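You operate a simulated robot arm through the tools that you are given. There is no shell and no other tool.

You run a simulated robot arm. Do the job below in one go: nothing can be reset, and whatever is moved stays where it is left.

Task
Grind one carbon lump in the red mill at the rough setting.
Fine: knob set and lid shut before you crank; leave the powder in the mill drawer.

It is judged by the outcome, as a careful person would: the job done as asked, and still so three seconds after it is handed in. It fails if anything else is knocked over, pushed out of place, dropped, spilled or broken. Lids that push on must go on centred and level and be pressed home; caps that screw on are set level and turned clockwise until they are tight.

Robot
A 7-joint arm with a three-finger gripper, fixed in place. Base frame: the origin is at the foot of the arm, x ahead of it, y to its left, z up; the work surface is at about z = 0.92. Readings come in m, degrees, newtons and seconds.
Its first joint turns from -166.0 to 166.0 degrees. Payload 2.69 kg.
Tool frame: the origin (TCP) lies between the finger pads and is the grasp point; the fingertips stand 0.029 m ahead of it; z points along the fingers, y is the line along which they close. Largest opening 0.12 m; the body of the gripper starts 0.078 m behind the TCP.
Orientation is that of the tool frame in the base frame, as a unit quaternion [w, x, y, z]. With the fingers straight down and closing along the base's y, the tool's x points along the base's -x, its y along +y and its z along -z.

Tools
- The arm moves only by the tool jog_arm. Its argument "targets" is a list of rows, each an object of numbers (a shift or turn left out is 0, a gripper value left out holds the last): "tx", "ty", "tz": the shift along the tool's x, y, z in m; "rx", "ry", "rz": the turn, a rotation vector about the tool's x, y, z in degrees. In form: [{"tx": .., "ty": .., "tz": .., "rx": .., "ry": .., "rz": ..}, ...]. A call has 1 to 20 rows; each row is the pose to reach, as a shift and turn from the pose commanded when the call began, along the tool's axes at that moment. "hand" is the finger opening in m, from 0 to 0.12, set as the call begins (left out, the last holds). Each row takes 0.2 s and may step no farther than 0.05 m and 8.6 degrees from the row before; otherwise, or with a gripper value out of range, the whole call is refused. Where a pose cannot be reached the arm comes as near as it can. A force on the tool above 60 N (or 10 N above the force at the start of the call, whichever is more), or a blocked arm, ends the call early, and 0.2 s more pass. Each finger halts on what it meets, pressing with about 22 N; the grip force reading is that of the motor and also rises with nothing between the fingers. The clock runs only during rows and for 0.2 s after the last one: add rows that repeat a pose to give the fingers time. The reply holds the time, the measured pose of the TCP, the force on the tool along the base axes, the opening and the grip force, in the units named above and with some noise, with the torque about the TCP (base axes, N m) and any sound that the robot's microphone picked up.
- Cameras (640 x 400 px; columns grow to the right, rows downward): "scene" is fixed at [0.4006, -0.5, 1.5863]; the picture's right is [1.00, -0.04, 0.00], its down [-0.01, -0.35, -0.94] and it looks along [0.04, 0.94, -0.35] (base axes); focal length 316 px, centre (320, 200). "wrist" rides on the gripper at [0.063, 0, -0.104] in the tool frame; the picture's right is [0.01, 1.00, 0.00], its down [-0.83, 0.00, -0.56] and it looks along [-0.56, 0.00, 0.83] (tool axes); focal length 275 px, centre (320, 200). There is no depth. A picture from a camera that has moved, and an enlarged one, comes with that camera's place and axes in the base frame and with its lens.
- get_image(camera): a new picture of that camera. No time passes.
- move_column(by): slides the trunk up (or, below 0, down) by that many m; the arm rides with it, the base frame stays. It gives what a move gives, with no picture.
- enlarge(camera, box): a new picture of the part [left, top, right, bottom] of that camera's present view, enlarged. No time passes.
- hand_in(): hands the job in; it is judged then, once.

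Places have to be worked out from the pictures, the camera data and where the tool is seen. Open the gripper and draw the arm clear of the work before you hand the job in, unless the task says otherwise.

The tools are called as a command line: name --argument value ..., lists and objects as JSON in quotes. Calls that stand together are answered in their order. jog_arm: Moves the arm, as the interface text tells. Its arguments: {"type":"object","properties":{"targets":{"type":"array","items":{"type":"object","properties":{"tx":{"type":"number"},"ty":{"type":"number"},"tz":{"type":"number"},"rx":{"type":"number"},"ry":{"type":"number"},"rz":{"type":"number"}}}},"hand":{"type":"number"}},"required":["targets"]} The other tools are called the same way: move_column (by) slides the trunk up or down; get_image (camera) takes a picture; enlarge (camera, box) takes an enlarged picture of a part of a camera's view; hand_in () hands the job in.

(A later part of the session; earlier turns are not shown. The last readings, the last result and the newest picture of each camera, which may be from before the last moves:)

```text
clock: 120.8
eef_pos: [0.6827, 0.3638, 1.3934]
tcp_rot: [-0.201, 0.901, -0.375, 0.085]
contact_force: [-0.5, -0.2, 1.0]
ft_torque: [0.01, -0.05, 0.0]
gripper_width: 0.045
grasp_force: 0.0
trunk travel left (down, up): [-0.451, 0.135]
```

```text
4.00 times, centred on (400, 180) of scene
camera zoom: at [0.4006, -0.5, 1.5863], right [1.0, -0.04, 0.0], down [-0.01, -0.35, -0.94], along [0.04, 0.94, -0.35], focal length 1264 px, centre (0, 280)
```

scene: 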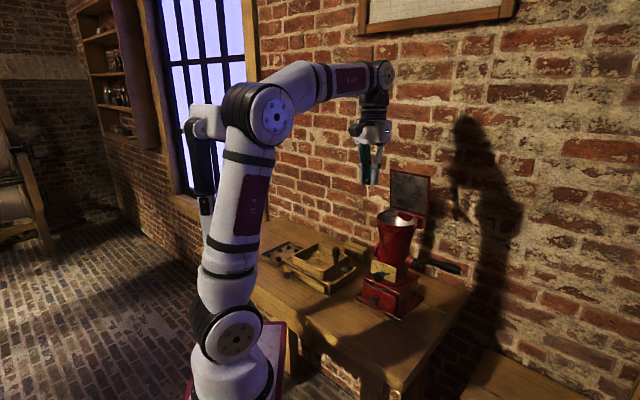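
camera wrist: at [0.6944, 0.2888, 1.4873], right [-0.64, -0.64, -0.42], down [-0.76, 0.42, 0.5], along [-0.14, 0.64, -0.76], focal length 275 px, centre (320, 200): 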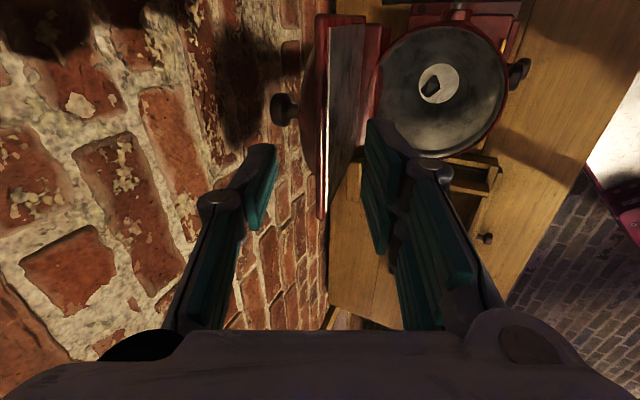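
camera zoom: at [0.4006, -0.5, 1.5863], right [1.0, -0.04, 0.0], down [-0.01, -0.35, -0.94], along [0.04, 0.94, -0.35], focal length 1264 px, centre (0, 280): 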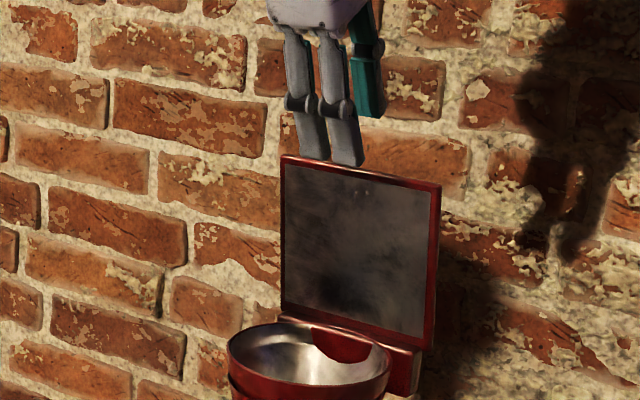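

A perfect edge-on view: the open lid runs midway between the single finger (behind) and the pair (in front). Inserting down over its top edge.

jog_arm --targets '[{"tz": 0.018}, {"tz": 0.036}, {"tz": 0.055}]'

get_image --camera "wrist"

enlarge --camera "scene" --box '[340, 140, 460, 240]'

```text
clock: 121.6
eef_pos: [0.6969, 0.3813, 1.3397]
tcp_rot: [-0.199, 0.901, -0.375, 0.085]
contact_force: [-0.4, -0.6, 0.9]
ft_torque: [-0.02, -0.01, -0.01]
gripper_width: 0.0451
grasp_force: 0.0
trunk travel left (down, up): [-0.451, 0.135]
```

```text
taken
camera wrist: at [0.7104, 0.3058, 1.4344], right [-0.64, -0.64, -0.42], down [-0.76, 0.42, 0.5], along [-0.14, 0.64, -0.76], focal length 275 px, centre (320, 200)
```

wrist: 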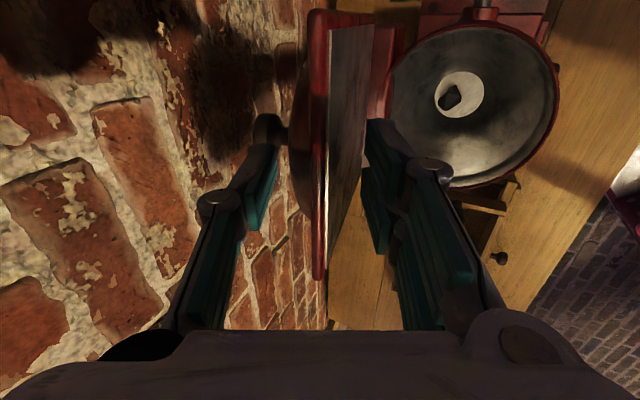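

```text
4.00 times, centred on (400, 190) of scene
camera zoom: at [0.4006, -0.5, 1.5863], right [1.0, -0.04, 0.0], down [-0.01, -0.35, -0.94], along [0.04, 0.94, -0.35], focal length 1264 px, centre (0, 240)
```

zoom: 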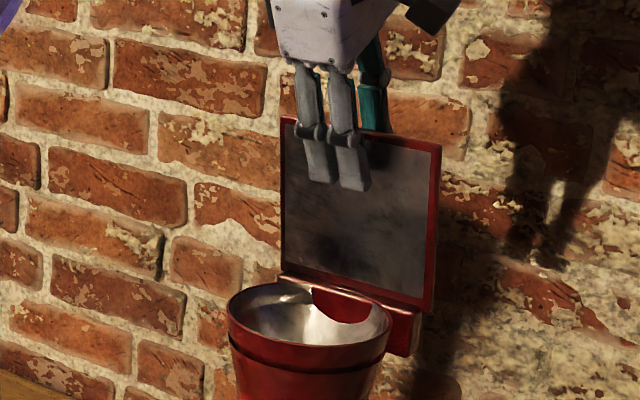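

Straddling cleanly with no contact. Pulling the lid forward along its arc, first to about 70°.

jog_arm --hand 0.04 --targets '[{"ty": 0.0086, "tz": -0.003}, {"ty": 0.0172, "tz": -0.005}, {"ty": 0.0253, "tz": -0.0063, "rx": 1}, {"ty": 0.0334, "tz": -0.0075, "rx": 2}]'

get_image --camera "wrist"

enlarge --camera "scene" --box '[340, 140, 460, 240]'

```text
clock: 122.6
eef_pos: [0.6743, 0.3564, 1.3311]
tcp_rot: [-0.215, 0.898, -0.372, 0.091]
contact_force: [-0.1, 0.1, -0.1]
ft_torque: [0.0, -0.02, 0.0]
gripper_width: 0.0405
grasp_force: 0.2
trunk travel left (down, up): [-0.451, 0.135]
```

```text
taken
camera wrist: at [0.6845, 0.2789, 1.4247], right [-0.63, -0.63, -0.45], down [-0.77, 0.41, 0.49], along [-0.12, 0.66, -0.74], focal length 275 px, centre (320, 200)
```

wrist: 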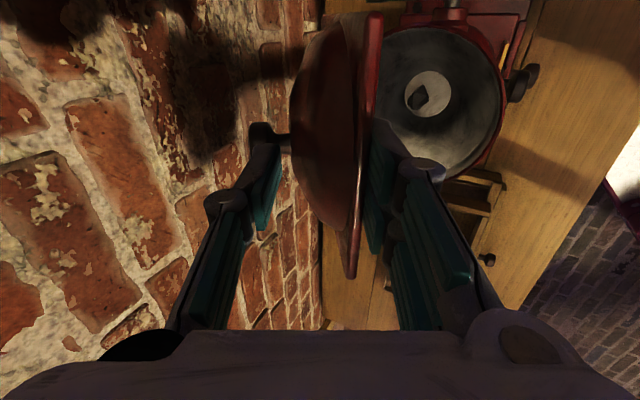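

```text
4.00 times, centred on (400, 190) of scene
camera zoom: at [0.4006, -0.5, 1.5863], right [1.0, -0.04, 0.0], down [-0.01, -0.35, -0.94], along [0.04, 0.94, -0.35], focal length 1264 px, centre (0, 240)
```

zoom: 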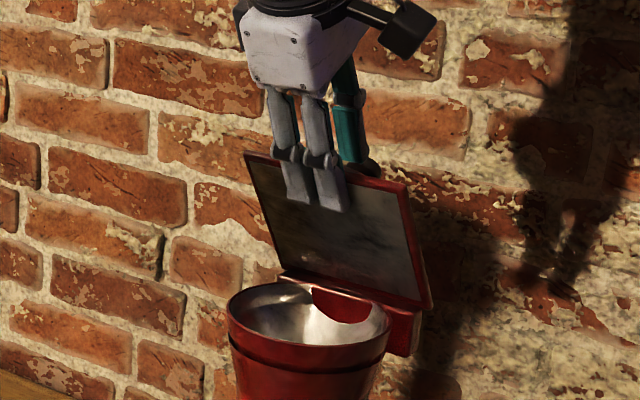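

The lid follows, resting on the finger pair. Lowering to about 40°.

jog_arm --targets '[{"ty": 0.0084, "tz": -0.0003, "rx": 1.5}, {"ty": 0.0168, "tz": -0.0005, "rx": 3}, {"ty": 0.0256, "tz": 0.0006, "rx": 5.5}, {"ty": 0.0345, "tz": 0.0018, "rx": 8}, {"ty": 0.043, "tz": 0.0044, "rx": 10.5}, {"ty": 0.0515, "tz": 0.0071, "rx": 13}]'

get_image --camera "wrist"

enlarge --camera "scene" --box '[340, 140, 460, 240]'

```text
clock: 124.0
eef_pos: [0.6432, 0.3246, 1.3025]
tcp_rot: [-0.316, 0.868, -0.36, 0.133]
contact_force: [-0.7, -0.1, -1.1]
ft_torque: [-0.02, -0.01, 0.05]
gripper_width: 0.0405
grasp_force: 0.2
trunk travel left (down, up): [-0.451, 0.135]
```

```text
taken
camera wrist: at [0.6398, 0.2329, 1.3828], right [-0.54, -0.54, -0.64], down [-0.84, 0.34, 0.42], along [-0.01, 0.77, -0.64], focal length 275 px, centre (320, 200)
```

wrist: 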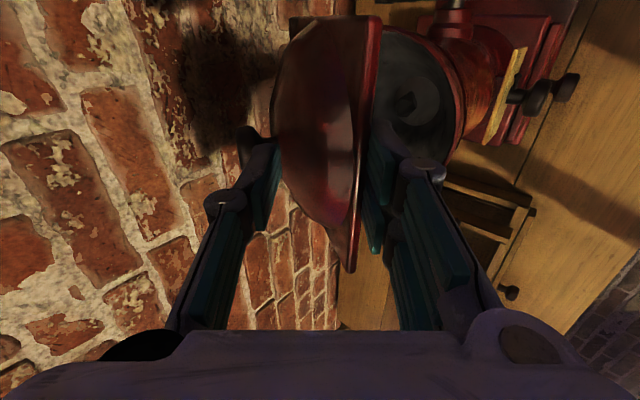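

```text
4.00 times, centred on (400, 190) of scene
camera zoom: at [0.4006, -0.5, 1.5863], right [1.0, -0.04, 0.0], down [-0.01, -0.35, -0.94], along [0.04, 0.94, -0.35], focal length 1264 px, centre (0, 240)
```

zoom: 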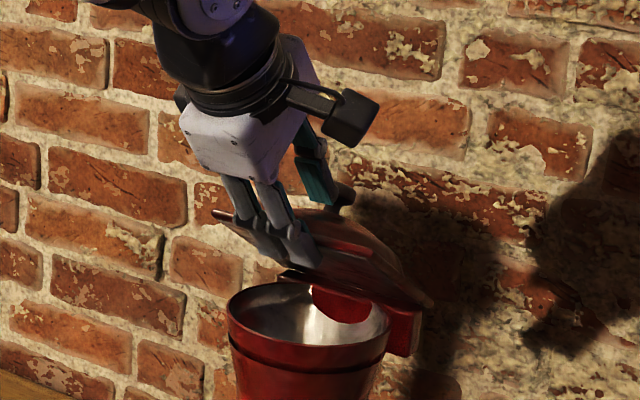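

Controlled so far, at about 40°. Lowering further to about 25° while tipping the hand toward horizontal.

jog_arm --targets '[{"ty": 0.0078, "tz": 0.0015, "rx": 5}, {"ty": 0.0156, "tz": 0.003, "rx": 10}, {"ty": 0.0238, "tz": 0.0058, "rx": 15}, {"ty": 0.0319, "tz": 0.0086, "rx": 20}]'

get_image --camera "wrist"

enlarge --camera "scene" --box '[340, 140, 460, 240]'

```text
clock: 125.0
eef_pos: [0.6275, 0.314, 1.2898]
tcp_rot: [-0.454, 0.803, -0.33, 0.199]
contact_force: [-1.1, 3.0, -0.6]
ft_torque: [-0.11, -0.07, -0.24]
gripper_width: 0.0404
grasp_force: 0.3
out of reach, approached as far as the arm can: row 4
trunk travel left (down, up): [-0.451, 0.135]
```

```text
taken
camera wrist: at [0.6061, 0.2073, 1.3445], right [-0.35, -0.37, -0.86], down [-0.93, 0.26, 0.26], along [0.12, 0.89, -0.44], focal length 275 px, centre (320, 200)
```

wrist: 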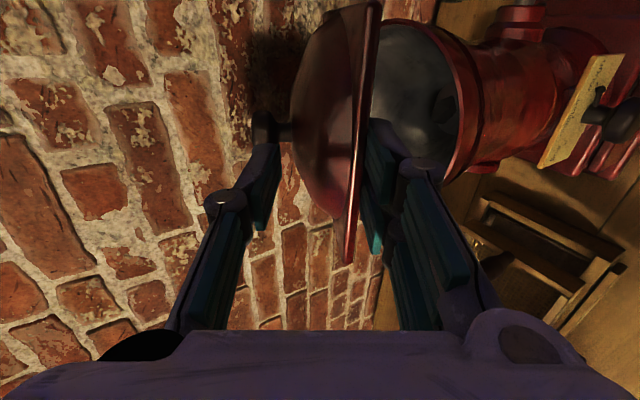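

```text
4.00 times, centred on (400, 190) of scene
camera zoom: at [0.4006, -0.5, 1.5863], right [1.0, -0.04, 0.0], down [-0.01, -0.35, -0.94], along [0.04, 0.94, -0.35], focal length 1264 px, centre (0, 240)
```

zoom: 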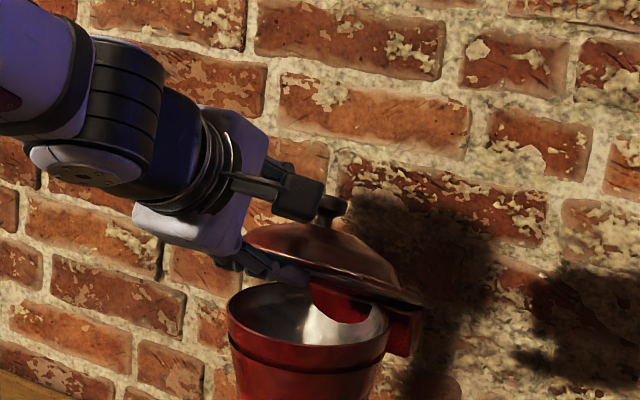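

The lid is at about 30°, and the hand is near its fold limit. I'll slide the fingers out forward, un-tilting as they go, so the lid settles down over the withdrawing pair.

jog_arm --targets '[{"ty": 0.0046, "tz": -0.0089, "rx": -3}, {"ty": 0.0093, "tz": -0.0178, "rx": -6}, {"ty": 0.0139, "tz": -0.0266, "rx": -9}, {"ty": 0.0186, "tz": -0.0355, "rx": -12}, {"ty": 0.0232, "tz": -0.0444, "rx": -15}]'

get_image --camera "wrist"

enlarge --camera "scene" --box '[340, 140, 460, 240]'

```text
clock: 126.2
eef_pos: [0.5919, 0.2775, 1.2928]
tcp_rot: [-0.353, 0.853, -0.356, 0.149]
contact_force: [0.5, 0.1, -0.2]
ft_torque: [0.01, -0.03, -0.02]
gripper_width: 0.0402
grasp_force: 0.1
trunk travel left (down, up): [-0.451, 0.135]
```

```text
taken
camera wrist: at [0.584, 0.1814, 1.3658], right [-0.5, -0.5, -0.71], down [-0.87, 0.31, 0.39], along [0.03, 0.81, -0.59], focal length 275 px, centre (320, 200)
```

wrist: 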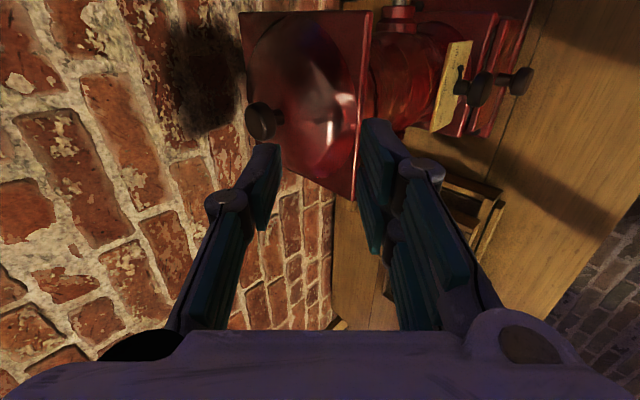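

```text
4.00 times, centred on (400, 190) of scene
camera zoom: at [0.4006, -0.5, 1.5863], right [1.0, -0.04, 0.0], down [-0.01, -0.35, -0.94], along [0.04, 0.94, -0.35], focal length 1264 px, centre (0, 240)
```

zoom: 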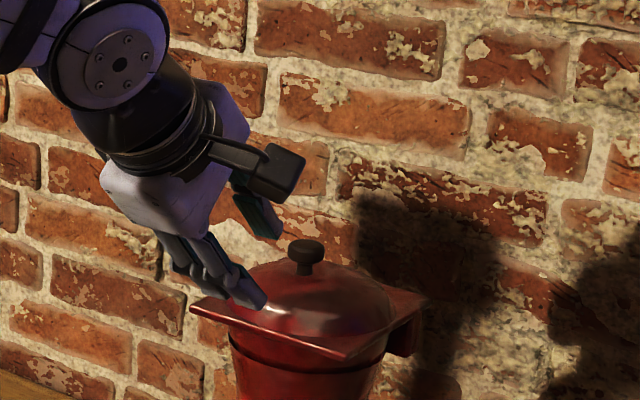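

The lid has settled shut: its outline matches the original closed position. Withdrawing up and away, then straightening the tool.

jog_arm --targets '[{"ty": -0.005, "tz": -0.02, "rx": -5}, {"ty": -0.013, "tz": -0.04, "rx": -10}, {"ty": -0.023, "tz": -0.06, "rx": -16}, {"ty": -0.034, "tz": -0.0784, "rx": -22}, {"ty": -0.034, "tz": -0.0784, "rx": -29}, {"ty": -0.034, "tz": -0.0784, "rx": -36}, {"ty": -0.034, "tz": -0.0784, "rx": -44}]'

get_image --camera "wrist"

enlarge --camera "scene" --box '[330, 180, 490, 330]'

```text
clock: 127.8
eef_pos: [0.5708, 0.2551, 1.3716]
tcp_rot: [-0.008, 0.923, -0.384, 0.004]
contact_force: [-0.8, 0.8, -0.5]
ft_torque: [0.06, -0.07, 0.0]
gripper_width: 0.0401
grasp_force: 0.1
trunk travel left (down, up): [-0.451, 0.135]
```

```text
taken
camera wrist: at [0.6135, 0.2089, 1.4768], right [-0.71, -0.71, -0.02], down [-0.6, 0.58, 0.55], along [-0.38, 0.4, -0.83], focal length 275 px, centre (320, 200)
```

wrist: 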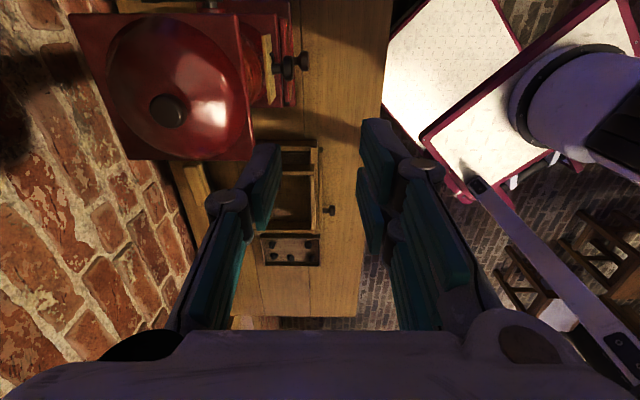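

```text
2.67 times, centred on (410, 255) of scene
camera zoom: at [0.4006, -0.5, 1.5863], right [1.0, -0.04, 0.0], down [-0.01, -0.35, -0.94], along [0.04, 0.94, -0.35], focal length 843 px, centre (80, 53)
```

zoom: 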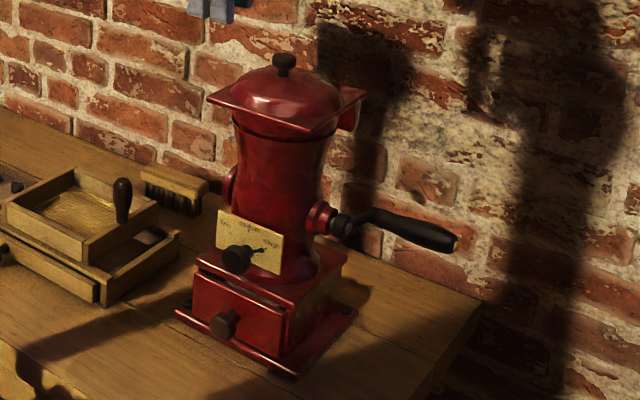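

The lid is shut exactly as at the start and the dial still reads rough. Moving to the mill's right side above the crank handle.

jog_arm --hand 0.07 --targets '[{"tx": 0.04}, {"tx": 0.08, "tz": 0.01}, {"tx": 0.115, "tz": 0.035, "ty": -0.01}, {"tx": 0.14, "tz": 0.07, "ty": -0.03}, {"tx": 0.14, "tz": 0.11, "ty": -0.055}, {"tx": 0.14, "tz": 0.15, "ty": -0.08}]'

get_image --camera "wrist"

get_image --camera "scene"

```text
clock: 129.2
eef_pos: [0.7257, 0.2153, 1.2232]
tcp_rot: [-0.009, 0.923, -0.384, 0.005]
contact_force: [0.2, 0.5, 0.4]
ft_torque: [-0.01, -0.02, 0.02]
gripper_width: 0.0699
grasp_force: 0.1
trunk travel left (down, up): [-0.451, 0.135]
```

```text
taken
camera wrist: at [0.7686, 0.169, 1.3274], right [-0.71, -0.71, -0.02], down [-0.6, 0.58, 0.55], along [-0.38, 0.4, -0.83], focal length 275 px, centre (320, 200)
```

wrist: 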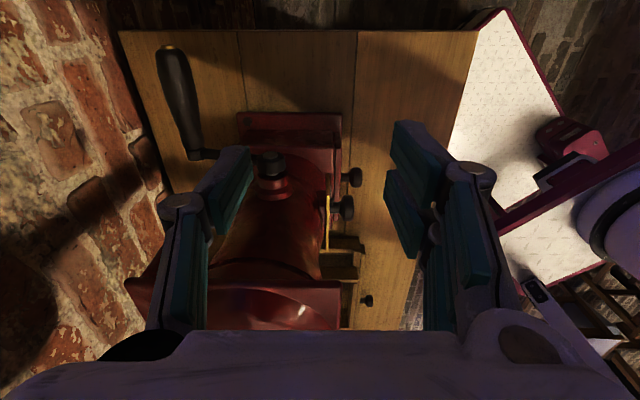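

```text
taken
```

scene: 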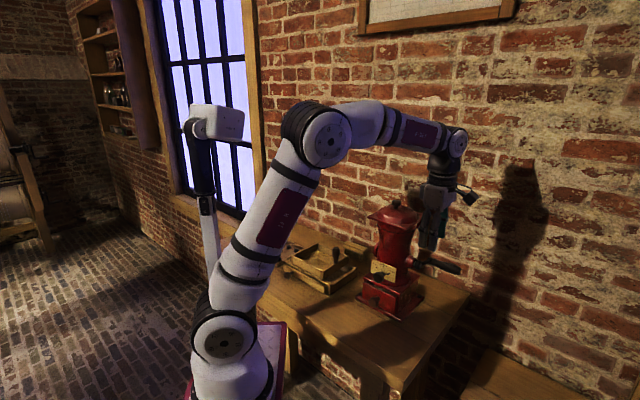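

From here the handle's mid-point is at d≈0.80, s≈0.352, z≈1.062, and the crank axis at d≈0.715, z≈1.083, so the radius is about 0.087. Moving above the handle.

jog_arm --targets '[{"tx": -0.003, "ty": -0.045, "tz": 0.015}, {"tx": -0.006, "ty": -0.09, "tz": 0.035}, {"tx": -0.009, "ty": -0.13, "tz": 0.06}, {"tx": -0.009, "ty": -0.1345, "tz": 0.1}]'

get_image --camera "wrist"

enlarge --camera "scene" --box '[370, 180, 490, 290]'

```text
clock: 130.2
eef_pos: [0.8173, 0.3155, 1.1283]
tcp_rot: [-0.007, 0.923, -0.384, 0.004]
contact_force: [0.9, -1.5, 0.6]
ft_torque: [0.02, 0.01, 0.02]
gripper_width: 0.0699
grasp_force: 0.1
trunk travel left (down, up): [-0.451, 0.135]
```

```text
taken
camera wrist: at [0.8611, 0.2693, 1.2329], right [-0.71, -0.71, -0.02], down [-0.6, 0.58, 0.55], along [-0.38, 0.4, -0.83], focal length 275 px, centre (320, 200)
```

wrist: 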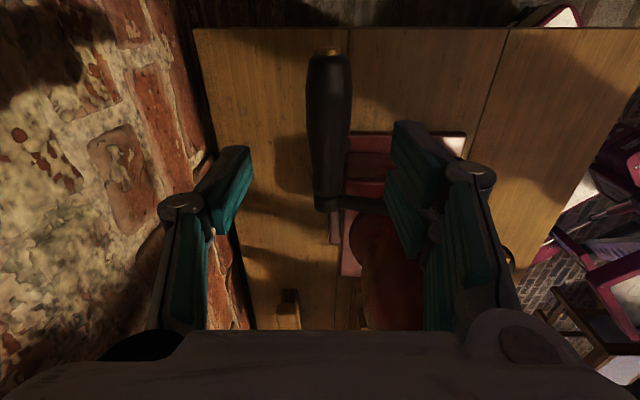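

```text
3.64 times, centred on (430, 235) of scene
camera zoom: at [0.4006, -0.5, 1.5863], right [1.0, -0.04, 0.0], down [-0.01, -0.35, -0.94], along [0.04, 0.94, -0.35], focal length 1149 px, centre (-80, 73)
```

zoom: 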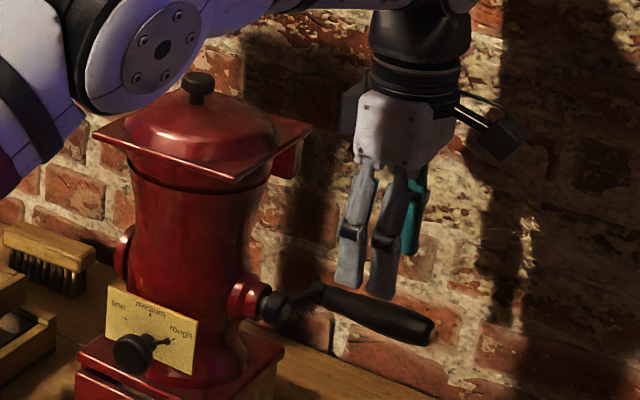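

Lined up over the handle. Before descending I want to check how close the forearm passes to the mill's lid.

get_image --camera "scene"

enlarge --camera "scene" --box '[300, 100, 500, 260]'

```text
taken
```

scene: 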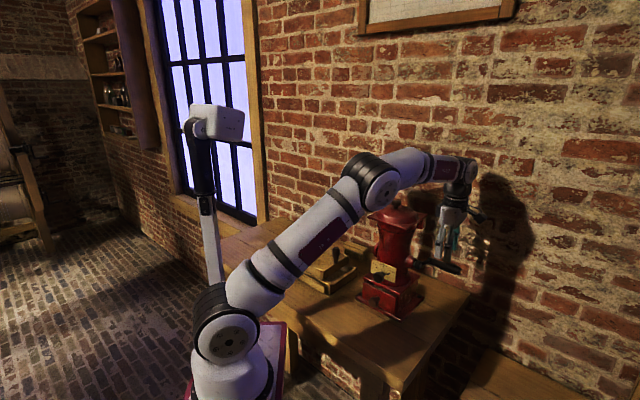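

```text
2.50 times, centred on (400, 180) of scene
camera zoom: at [0.4006, -0.5, 1.5863], right [1.0, -0.04, 0.0], down [-0.01, -0.35, -0.94], along [0.04, 0.94, -0.35], focal length 790 px, centre (120, 250)
```

zoom: 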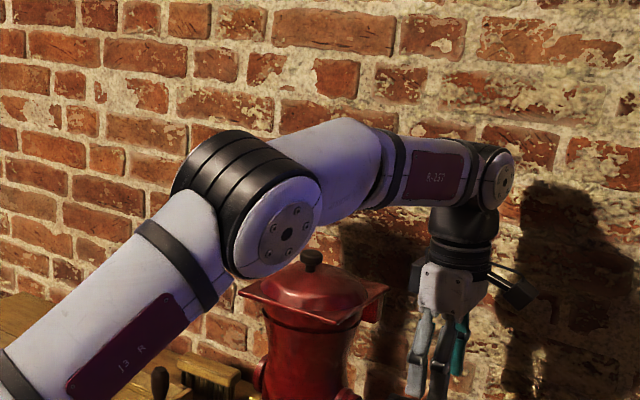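

The forearm passes to the right of the lid with limited margin. To gain room I'll grip nearer the handle's free end and lean the hand outward by 15°.

jog_arm --targets '[{"tx": 0.013, "tz": 0.001, "ry": -5}, {"tx": 0.026, "tz": 0.002, "ry": -10}, {"tx": 0.039, "tz": 0.004, "ry": -15}]'

get_image --camera "wrist"

enlarge --camera "scene" --box '[300, 130, 500, 290]'

```text
clock: 131.0
eef_pos: [0.8448, 0.2895, 1.1216]
tcp_rot: [-0.058, 0.916, -0.379, -0.117]
contact_force: [0.2, 1.1, 0.1]
ft_torque: [-0.02, -0.04, 0.01]
gripper_width: 0.07
grasp_force: 0.0
trunk travel left (down, up): [-0.451, 0.135]
```

```text
taken
camera wrist: at [0.906, 0.226, 1.2066], right [-0.71, -0.71, -0.02], down [-0.48, 0.46, 0.75], along [-0.52, 0.54, -0.66], focal length 275 px, centre (320, 200)
```

wrist: 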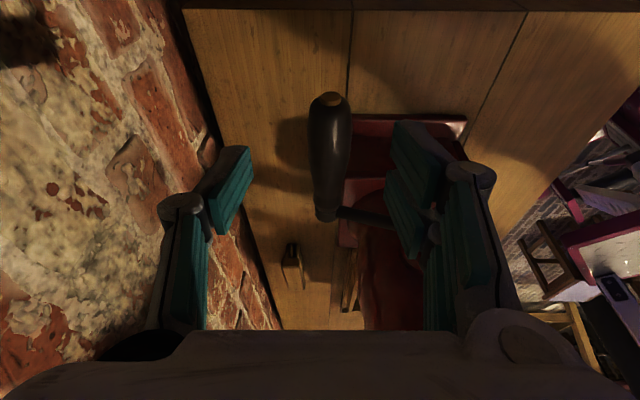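

```text
2.50 times, centred on (400, 210) of scene
camera zoom: at [0.4006, -0.5, 1.5863], right [1.0, -0.04, 0.0], down [-0.01, -0.35, -0.94], along [0.04, 0.94, -0.35], focal length 790 px, centre (120, 175)
```

zoom: 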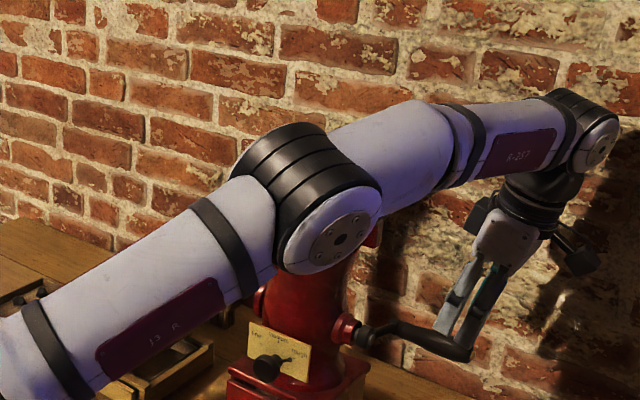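

Good reach with the handle between the fingers; it is about 5 mm toward the front. Correcting and descending onto it.

jog_arm --targets '[{"ty": 0.005, "tz": 0.01}, {"ty": 0.005, "tz": 0.025}, {"ty": 0.005, "tz": 0.04}, {"ty": 0.005, "tz": 0.05}]'

get_image --camera "wrist"

enlarge --camera "scene" --box '[300, 130, 500, 290]'

```text
clock: 132.0
eef_pos: [0.8341, 0.2957, 1.074]
tcp_rot: [-0.058, 0.916, -0.38, -0.117]
contact_force: [-0.2, 0.1, -0.8]
ft_torque: [0.03, 0.01, 0.04]
gripper_width: 0.0699
grasp_force: 0.1
trunk travel left (down, up): [-0.451, 0.135]
```

```text
taken
camera wrist: at [0.8946, 0.2326, 1.1589], right [-0.71, -0.71, -0.02], down [-0.48, 0.46, 0.75], along [-0.52, 0.54, -0.66], focal length 275 px, centre (320, 200)
```

wrist: 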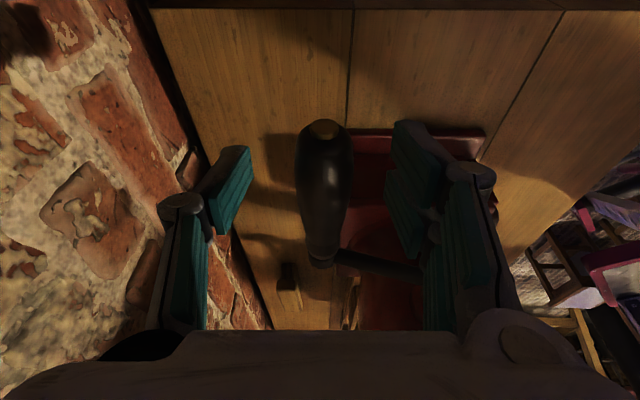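

```text
2.50 times, centred on (400, 210) of scene
camera zoom: at [0.4006, -0.5, 1.5863], right [1.0, -0.04, 0.0], down [-0.01, -0.35, -0.94], along [0.04, 0.94, -0.35], focal length 790 px, centre (120, 175)
```

zoom: 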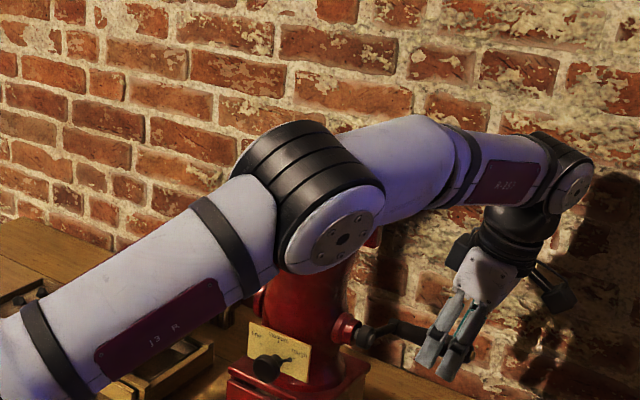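

The handle is between the fingers. Closing on it.

jog_arm --hand 0.0 --targets '[{}, {}, {}]'

get_image --camera "wrist"

```text
clock: 132.8
eef_pos: [0.8319, 0.2942, 1.0756]
tcp_rot: [-0.058, 0.916, -0.38, -0.117]
contact_force: [-12.8, -11.2, -0.7]
ft_torque: [0.01, 0.3, 0.85]
gripper_width: 0.027
grasp_force: 45.3
trunk travel left (down, up): [-0.451, 0.135]
```

```text
taken
camera wrist: at [0.8937, 0.2318, 1.1591], right [-0.71, -0.71, -0.02], down [-0.48, 0.46, 0.75], along [-0.52, 0.54, -0.66], focal length 275 px, centre (320, 200)
```

wrist: 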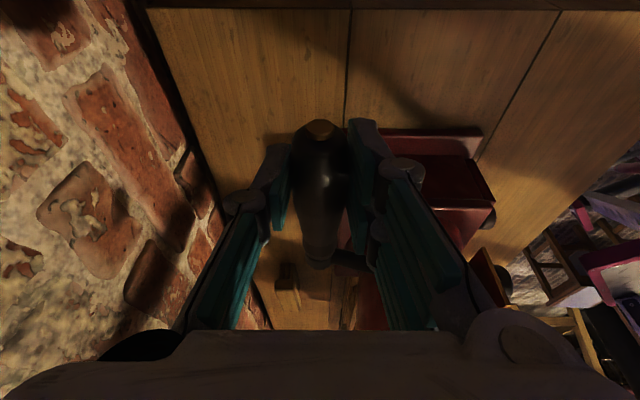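

Gripped on the handle (27 mm) with a mild radial load. Testing a first 20° of clockwise turn (viewed from the crank side), which starts downward.

jog_arm --targets '[{"tx": 0.0018, "ty": 0.003, "tz": 0.0067}, {"tx": 0.0035, "ty": 0.0055, "tz": 0.0132}, {"tx": 0.0052, "ty": 0.0087, "tz": 0.0195}, {"tx": 0.0068, "ty": 0.0123, "tz": 0.0255}]'

enlarge --camera "scene" --box '[370, 210, 490, 290]'

```text
clock: 133.8
eef_pos: [0.8247, 0.2864, 1.0494]
tcp_rot: [-0.058, 0.916, -0.38, -0.116]
contact_force: [-12.1, -8.5, 12.2]
ft_torque: [-0.17, 0.06, 0.71]
gripper_width: 0.0268
grasp_force: 45.2
trunk travel left (down, up): [-0.451, 0.135]
```

```text
5.00 times, centred on (430, 250) of scene
camera zoom: at [0.4006, -0.5, 1.5863], right [1.0, -0.04, 0.0], down [-0.01, -0.35, -0.94], along [0.04, 0.94, -0.35], focal length 1580 px, centre (-230, -50)
```

zoom: 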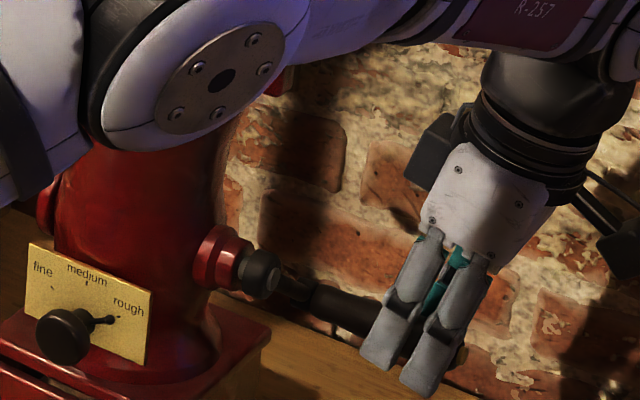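

The crank turns easily with only a small radial load, so I'm tracking its circle well. Continuing the arc toward the bottom.

jog_arm --targets '[{"tx": 0.0027, "ty": 0.0085, "tz": 0.0101}, {"tx": 0.0052, "ty": 0.0192, "tz": 0.0194}, {"tx": 0.0072, "ty": 0.0313, "tz": 0.0268}, {"tx": 0.0085, "ty": 0.0445, "tz": 0.0319}, {"tx": 0.0093, "ty": 0.0585, "tz": 0.0348}, {"tx": 0.0095, "ty": 0.0728, "tz": 0.0353}]'

enlarge --camera "scene" --box '[330, 170, 490, 290]'

get_image --camera "wrist"

```text
clock: 135.2
eef_pos: [0.7747, 0.2365, 1.0086]
tcp_rot: [-0.059, 0.916, -0.379, -0.114]
contact_force: [7.7, -2.5, 32.2]
ft_torque: [0.33, 0.28, 0.61]
gripper_width: 0.0269
grasp_force: 44.6
trunk travel left (down, up): [-0.451, 0.135]
```

```text
3.33 times, centred on (410, 230) of scene
camera zoom: at [0.4006, -0.5, 1.5863], right [1.0, -0.04, 0.0], down [-0.01, -0.35, -0.94], along [0.04, 0.94, -0.35], focal length 1054 px, centre (20, 100)
```

zoom: 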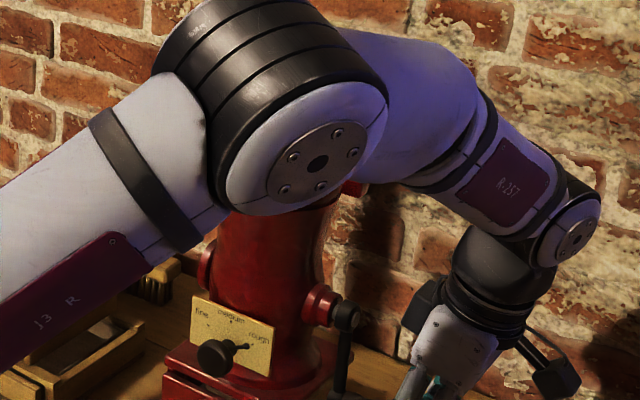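

```text
taken
camera wrist: at [0.8344, 0.1729, 1.0941], right [-0.71, -0.71, -0.02], down [-0.48, 0.46, 0.75], along [-0.52, 0.54, -0.66], focal length 275 px, centre (320, 200)
```

wrist: 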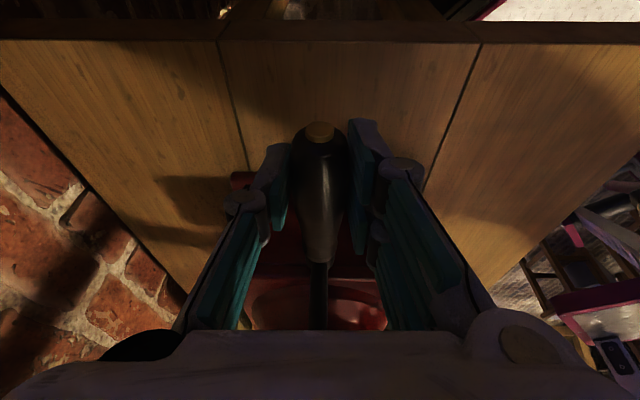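

The crank follows and is at the bottom. Fitting the measured points gives the centre at d≈0.713, z≈1.0825 with radius 0.085. Continuing up the front side with that circle.

jog_arm --targets '[{"tx": -0.0006, "ty": 0.0148, "tz": -0.0024}, {"tx": -0.0016, "ty": 0.0291, "tz": -0.0059}, {"tx": -0.0031, "ty": 0.0426, "tz": -0.0117}, {"tx": -0.0053, "ty": 0.0549, "tz": -0.0197}, {"tx": -0.008, "ty": 0.0655, "tz": -0.0297}, {"tx": -0.011, "ty": 0.0742, "tz": -0.041}, {"tx": -0.0143, "ty": 0.0807, "tz": -0.0535}, {"tx": -0.0179, "ty": 0.0847, "tz": -0.0668}, {"tx": -0.0216, "ty": 0.0863, "tz": -0.0805}]'

enlarge --camera "scene" --box '[330, 170, 490, 290]'

```text
clock: 137.2
eef_pos: [0.7136, 0.1759, 1.0921]
tcp_rot: [-0.061, 0.916, -0.38, -0.114]
contact_force: [29.6, 33.3, -3.9]
ft_torque: [0.68, 0.19, 0.28]
gripper_width: 0.0267
grasp_force: 44.5
trunk travel left (down, up): [-0.451, 0.135]
```

```text
3.33 times, centred on (410, 230) of scene
camera zoom: at [0.4006, -0.5, 1.5863], right [1.0, -0.04, 0.0], down [-0.01, -0.35, -0.94], along [0.04, 0.94, -0.35], focal length 1054 px, centre (20, 100)
```

zoom: 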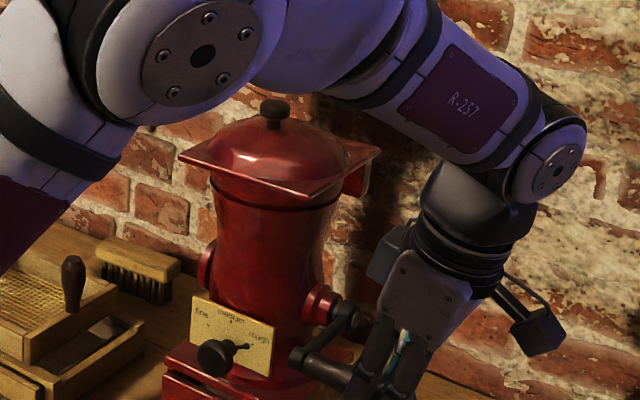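

A half turn is done; the lid is still shut and the dial still on rough. The steady inward load means the true radius is about 0.082, so I'll tighten the circle and continue over the top.

jog_arm --targets '[{"tx": -0.0036, "ty": -0.0052, "tz": -0.0134}, {"tx": -0.0072, "ty": -0.0089, "tz": -0.0268}, {"tx": -0.0105, "ty": -0.015, "tz": -0.0393}, {"tx": -0.0136, "ty": -0.0232, "tz": -0.0506}, {"tx": -0.0162, "ty": -0.0333, "tz": -0.0604}, {"tx": -0.0183, "ty": -0.045, "tz": -0.0683}, {"tx": -0.0199, "ty": -0.058, "tz": -0.0742}, {"tx": -0.0208, "ty": -0.0718, "tz": -0.0778}, {"tx": -0.0212, "ty": -0.086, "tz": -0.0789}]'

enlarge --camera "scene" --box '[330, 170, 490, 290]'

```text
clock: 139.2
eef_pos: [0.7724, 0.2332, 1.1761]
tcp_rot: [-0.061, 0.915, -0.381, -0.113]
contact_force: [0.7, -1.7, 33.0]
ft_torque: [0.1, 0.09, 0.68]
gripper_width: 0.0268
grasp_force: 45.4
trunk travel left (down, up): [-0.451, 0.135]
```

```text
3.33 times, centred on (410, 230) of scene
camera zoom: at [0.4006, -0.5, 1.5863], right [1.0, -0.04, 0.0], down [-0.01, -0.35, -0.94], along [0.04, 0.94, -0.35], focal length 1054 px, centre (20, 100)
```

zoom: 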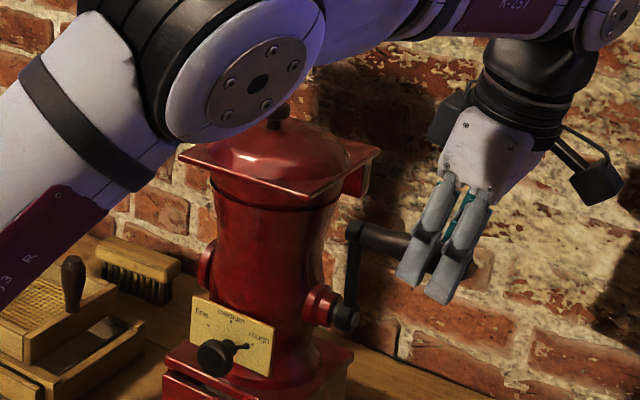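

Three quarters round. I'll now run the next half turn in one call (back side, down to the bottom) with the refined circle.

jog_arm --targets '[{"tx": -0.0002, "ty": -0.0154, "tz": -0.0007}, {"tx": 0.0008, "ty": -0.0294, "tz": 0.0029}, {"tx": 0.0024, "ty": -0.0425, "tz": 0.0088}, {"tx": 0.0045, "ty": -0.0544, "tz": 0.0168}, {"tx": 0.0071, "ty": -0.0646, "tz": 0.0267}, {"tx": 0.0102, "ty": -0.0729, "tz": 0.0382}, {"tx": 0.0136, "ty": -0.079, "tz": 0.0508}, {"tx": 0.0172, "ty": -0.0827, "tz": 0.0643}, {"tx": 0.021, "ty": -0.084, "tz": 0.0782}, {"tx": 0.0247, "ty": -0.0827, "tz": 0.0922}, {"tx": 0.0283, "ty": -0.079, "tz": 0.1057}, {"tx": 0.0317, "ty": -0.0729, "tz": 0.1183}, {"tx": 0.0348, "ty": -0.0646, "tz": 0.1298}, {"tx": 0.0375, "ty": -0.0544, "tz": 0.1397}, {"tx": 0.0396, "ty": -0.0425, "tz": 0.1477}, {"tx": 0.0412, "ty": -0.0294, "tz": 0.1536}, {"tx": 0.0421, "ty": -0.0154, "tz": 0.1572}, {"tx": 0.0425, "ty": -0.001, "tz": 0.1584}]'

enlarge --camera "scene" --box '[330, 170, 490, 290]'

```text
clock: 143.0
eef_pos: [0.7748, 0.2359, 1.0108]
tcp_rot: [-0.057, 0.916, -0.379, -0.117]
contact_force: [-16.8, 15.9, -20.3]
ft_torque: [0.43, 0.44, 0.56]
gripper_width: 0.0269
grasp_force: 44.4
trunk travel left (down, up): [-0.451, 0.135]
```

```text
3.33 times, centred on (410, 230) of scene
camera zoom: at [0.4006, -0.5, 1.5863], right [1.0, -0.04, 0.0], down [-0.01, -0.35, -0.94], along [0.04, 0.94, -0.35], focal length 1054 px, centre (20, 100)
```

zoom: 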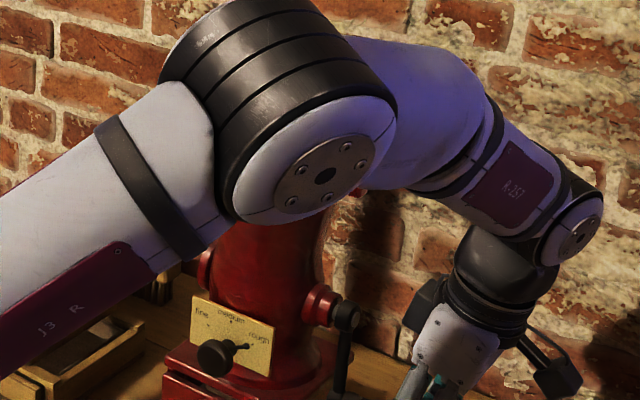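

One full turn is complete with the lid and dial unchanged, though no sound is reported yet. I'll do whole turns per call now, with slightly coarser steps, and watch for sound and load changes.

jog_arm --targets '[{"tx": -0.0024, "ty": 0.0286, "tz": -0.0034}, {"tx": -0.0062, "ty": 0.0537, "tz": -0.0174}, {"tx": -0.0119, "ty": 0.0723, "tz": -0.0388}, {"tx": -0.019, "ty": 0.0822, "tz": -0.0652}, {"tx": -0.0265, "ty": 0.0822, "tz": -0.0932}, {"tx": -0.0336, "ty": 0.0723, "tz": -0.1196}, {"tx": -0.0393, "ty": 0.0537, "tz": -0.141}, {"tx": -0.0431, "ty": 0.0286, "tz": -0.155}, {"tx": -0.0444, "ty": 0, "tz": -0.1599}, {"tx": -0.0431, "ty": -0.0286, "tz": -0.155}, {"tx": -0.0393, "ty": -0.0537, "tz": -0.141}, {"tx": -0.0336, "ty": -0.0723, "tz": -0.1196}, {"tx": -0.0265, "ty": -0.0822, "tz": -0.0932}, {"tx": -0.019, "ty": -0.0822, "tz": -0.0652}, {"tx": -0.0119, "ty": -0.0723, "tz": -0.0388}, {"tx": -0.0062, "ty": -0.0537, "tz": -0.0174}, {"tx": -0.0024, "ty": -0.0286, "tz": -0.0034}, {"tx": -0.0011, "ty": 0, "tz": 0.0015}]'

enlarge --camera "scene" --box '[330, 170, 490, 290]'

```text
clock: 146.8
eef_pos: [0.7705, 0.2357, 1.007]
tcp_rot: [-0.055, 0.916, -0.38, -0.119]
contact_force: [-8.6, 3.2, -27.8]
ft_torque: [0.39, 0.43, 0.58]
gripper_width: 0.0269
grasp_force: 45.2
trunk travel left (down, up): [-0.451, 0.135]
```

```text
3.33 times, centred on (410, 230) of scene
camera zoom: at [0.4006, -0.5, 1.5863], right [1.0, -0.04, 0.0], down [-0.01, -0.35, -0.94], along [0.04, 0.94, -0.35], focal length 1054 px, centre (20, 100)
```

zoom: 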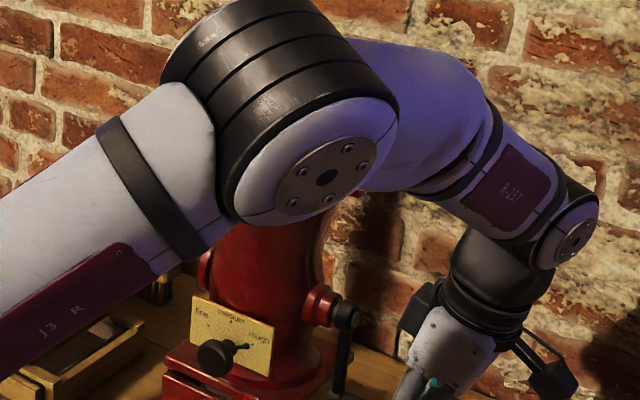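

About 2.2 turns so far, everything tracking. Another full turn.

jog_arm --targets '[{"tx": -0.001, "ty": 0.0286, "tz": -0.0038}, {"tx": -0.0048, "ty": 0.0537, "tz": -0.0178}, {"tx": -0.0105, "ty": 0.0723, "tz": -0.0392}, {"tx": -0.0176, "ty": 0.0822, "tz": -0.0656}, {"tx": -0.0251, "ty": 0.0822, "tz": -0.0936}, {"tx": -0.0322, "ty": 0.0723, "tz": -0.12}, {"tx": -0.0379, "ty": 0.0537, "tz": -0.1414}, {"tx": -0.0417, "ty": 0.0286, "tz": -0.1554}, {"tx": -0.043, "ty": 0, "tz": -0.1603}, {"tx": -0.0417, "ty": -0.0286, "tz": -0.1554}, {"tx": -0.0379, "ty": -0.0537, "tz": -0.1414}, {"tx": -0.0322, "ty": -0.0723, "tz": -0.12}, {"tx": -0.0251, "ty": -0.0822, "tz": -0.0936}, {"tx": -0.0176, "ty": -0.0822, "tz": -0.0656}, {"tx": -0.0105, "ty": -0.0723, "tz": -0.0392}, {"tx": -0.0048, "ty": -0.0537, "tz": -0.0178}, {"tx": -0.001, "ty": -0.0286, "tz": -0.0038}, {"tx": 0.0003, "ty": 0, "tz": 0.0011}]'

enlarge --camera "scene" --box '[330, 240, 490, 340]'

```text
clock: 150.6
eef_pos: [0.7736, 0.2389, 1.0088]
tcp_rot: [-0.055, 0.916, -0.38, -0.119]
contact_force: [-12.2, 6.0, -22.9]
ft_torque: [0.52, 0.55, 0.59]
gripper_width: 0.0269
grasp_force: 44.8
trunk travel left (down, up): [-0.451, 0.135]
```

```text
4.00 times, centred on (410, 290) of scene
camera zoom: at [0.4006, -0.5, 1.5863], right [1.0, -0.04, 0.0], down [-0.01, -0.35, -0.94], along [0.04, 0.94, -0.35], focal length 1264 px, centre (-40, -160)
```

zoom: 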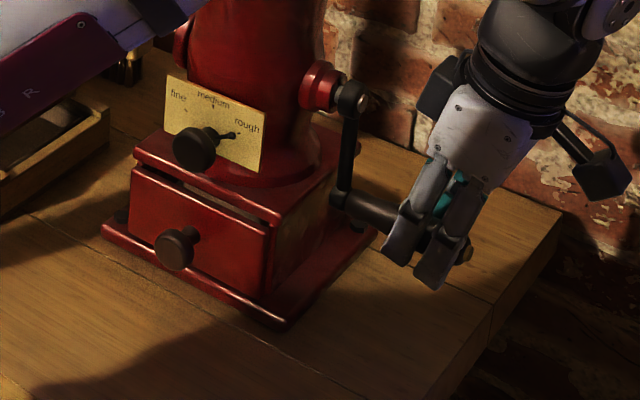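

Crank tracking is good; 3.2 turns. Continuing with more turns.

jog_arm --targets '[{"tx": -0.001, "ty": 0.0286, "tz": -0.0038}, {"tx": -0.0048, "ty": 0.0537, "tz": -0.0178}, {"tx": -0.0105, "ty": 0.0723, "tz": -0.0392}, {"tx": -0.0176, "ty": 0.0822, "tz": -0.0656}, {"tx": -0.0251, "ty": 0.0822, "tz": -0.0936}, {"tx": -0.0322, "ty": 0.0723, "tz": -0.12}, {"tx": -0.0379, "ty": 0.0537, "tz": -0.1414}, {"tx": -0.0417, "ty": 0.0286, "tz": -0.1554}, {"tx": -0.043, "ty": 0, "tz": -0.1603}, {"tx": -0.0417, "ty": -0.0286, "tz": -0.1554}, {"tx": -0.0379, "ty": -0.0537, "tz": -0.1414}, {"tx": -0.0322, "ty": -0.0723, "tz": -0.12}, {"tx": -0.0251, "ty": -0.0822, "tz": -0.0936}, {"tx": -0.0176, "ty": -0.0822, "tz": -0.0656}, {"tx": -0.0105, "ty": -0.0723, "tz": -0.0392}, {"tx": -0.0048, "ty": -0.0537, "tz": -0.0178}, {"tx": -0.001, "ty": -0.0286, "tz": -0.0038}, {"tx": 0.0003, "ty": 0, "tz": 0.0011}]'

jog_arm --targets '[{"tx": -0.0013, "ty": 0.0286, "tz": -0.0048}, {"tx": -0.0051, "ty": 0.0537, "tz": -0.0188}, {"tx": -0.0108, "ty": 0.0723, "tz": -0.0402}, {"tx": -0.0179, "ty": 0.0822, "tz": -0.0666}, {"tx": -0.0254, "ty": 0.0822, "tz": -0.0946}, {"tx": -0.0325, "ty": 0.0723, "tz": -0.121}, {"tx": -0.0382, "ty": 0.0537, "tz": -0.1424}, {"tx": -0.042, "ty": 0.0286, "tz": -0.1564}, {"tx": -0.0433, "ty": 0, "tz": -0.1613}, {"tx": -0.042, "ty": -0.0286, "tz": -0.1564}, {"tx": -0.0382, "ty": -0.0537, "tz": -0.1424}, {"tx": -0.0325, "ty": -0.0723, "tz": -0.121}, {"tx": -0.0254, "ty": -0.0822, "tz": -0.0946}, {"tx": -0.0179, "ty": -0.0822, "tz": -0.0666}, {"tx": -0.0108, "ty": -0.0723, "tz": -0.0402}, {"tx": -0.0051, "ty": -0.0537, "tz": -0.0188}, {"tx": -0.0013, "ty": -0.0286, "tz": -0.0048}, {"tx": 0, "ty": 0, "tz": 0}]'

enlarge --camera "scene" --box '[330, 240, 490, 340]'

```text
clock: 154.4
eef_pos: [0.7694, 0.2366, 1.006]
tcp_rot: [-0.055, 0.916, -0.38, -0.117]
contact_force: [-10.6, 6.7, -15.7]
ft_torque: [0.27, 0.29, 0.74]
gripper_width: 0.0269
grasp_force: 45.3
trunk travel left (down, up): [-0.451, 0.135]
```

```text
clock: 158.2
eef_pos: [0.7716, 0.236, 1.0029]
tcp_rot: [-0.055, 0.916, -0.38, -0.118]
contact_force: [-20.0, 16.2, -15.8]
ft_torque: [0.39, 0.41, 0.47]
gripper_width: 0.0265
grasp_force: 44.9
trunk travel left (down, up): [-0.451, 0.135]
```

```text
4.00 times, centred on (410, 290) of scene
camera zoom: at [0.4006, -0.5, 1.5863], right [1.0, -0.04, 0.0], down [-0.01, -0.35, -0.94], along [0.04, 0.94, -0.35], focal length 1264 px, centre (-40, -160)
```

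zoom: 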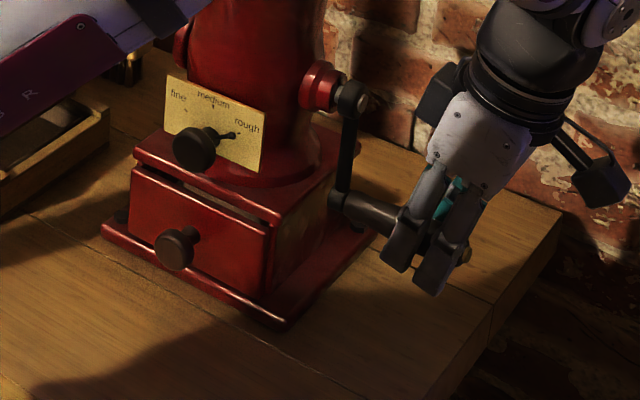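

5.2 turns. I'll look through the gap over the drawer front for any powder.

enlarge --camera "scene" --box '[358, 278, 408, 313]'

enlarge --camera "scene" --box '[340, 180, 440, 250]'

```text
11.43 times, centred on (383, 296) of scene
camera zoom: at [0.4006, -0.5, 1.5863], right [1.0, -0.04, 0.0], down [-0.01, -0.35, -0.94], along [0.04, 0.94, -0.35], focal length 3612 px, centre (-400, -891)
```

zoom: 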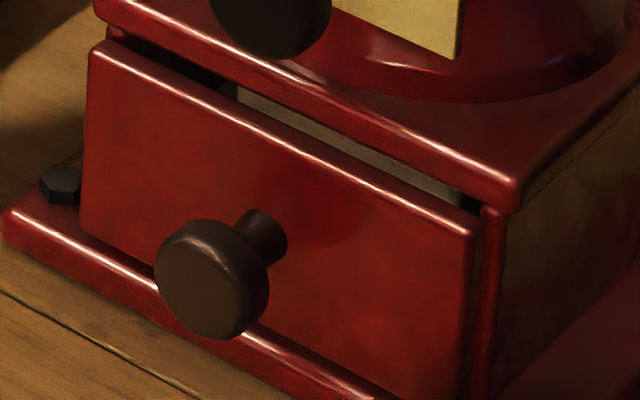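

```text
5.71 times, centred on (390, 215) of scene
camera zoom: at [0.4006, -0.5, 1.5863], right [1.0, -0.04, 0.0], down [-0.01, -0.35, -0.94], along [0.04, 0.94, -0.35], focal length 1806 px, centre (-80, 114)
```

zoom: 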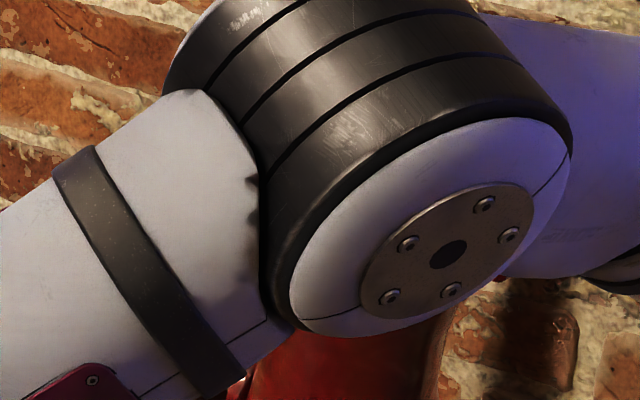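

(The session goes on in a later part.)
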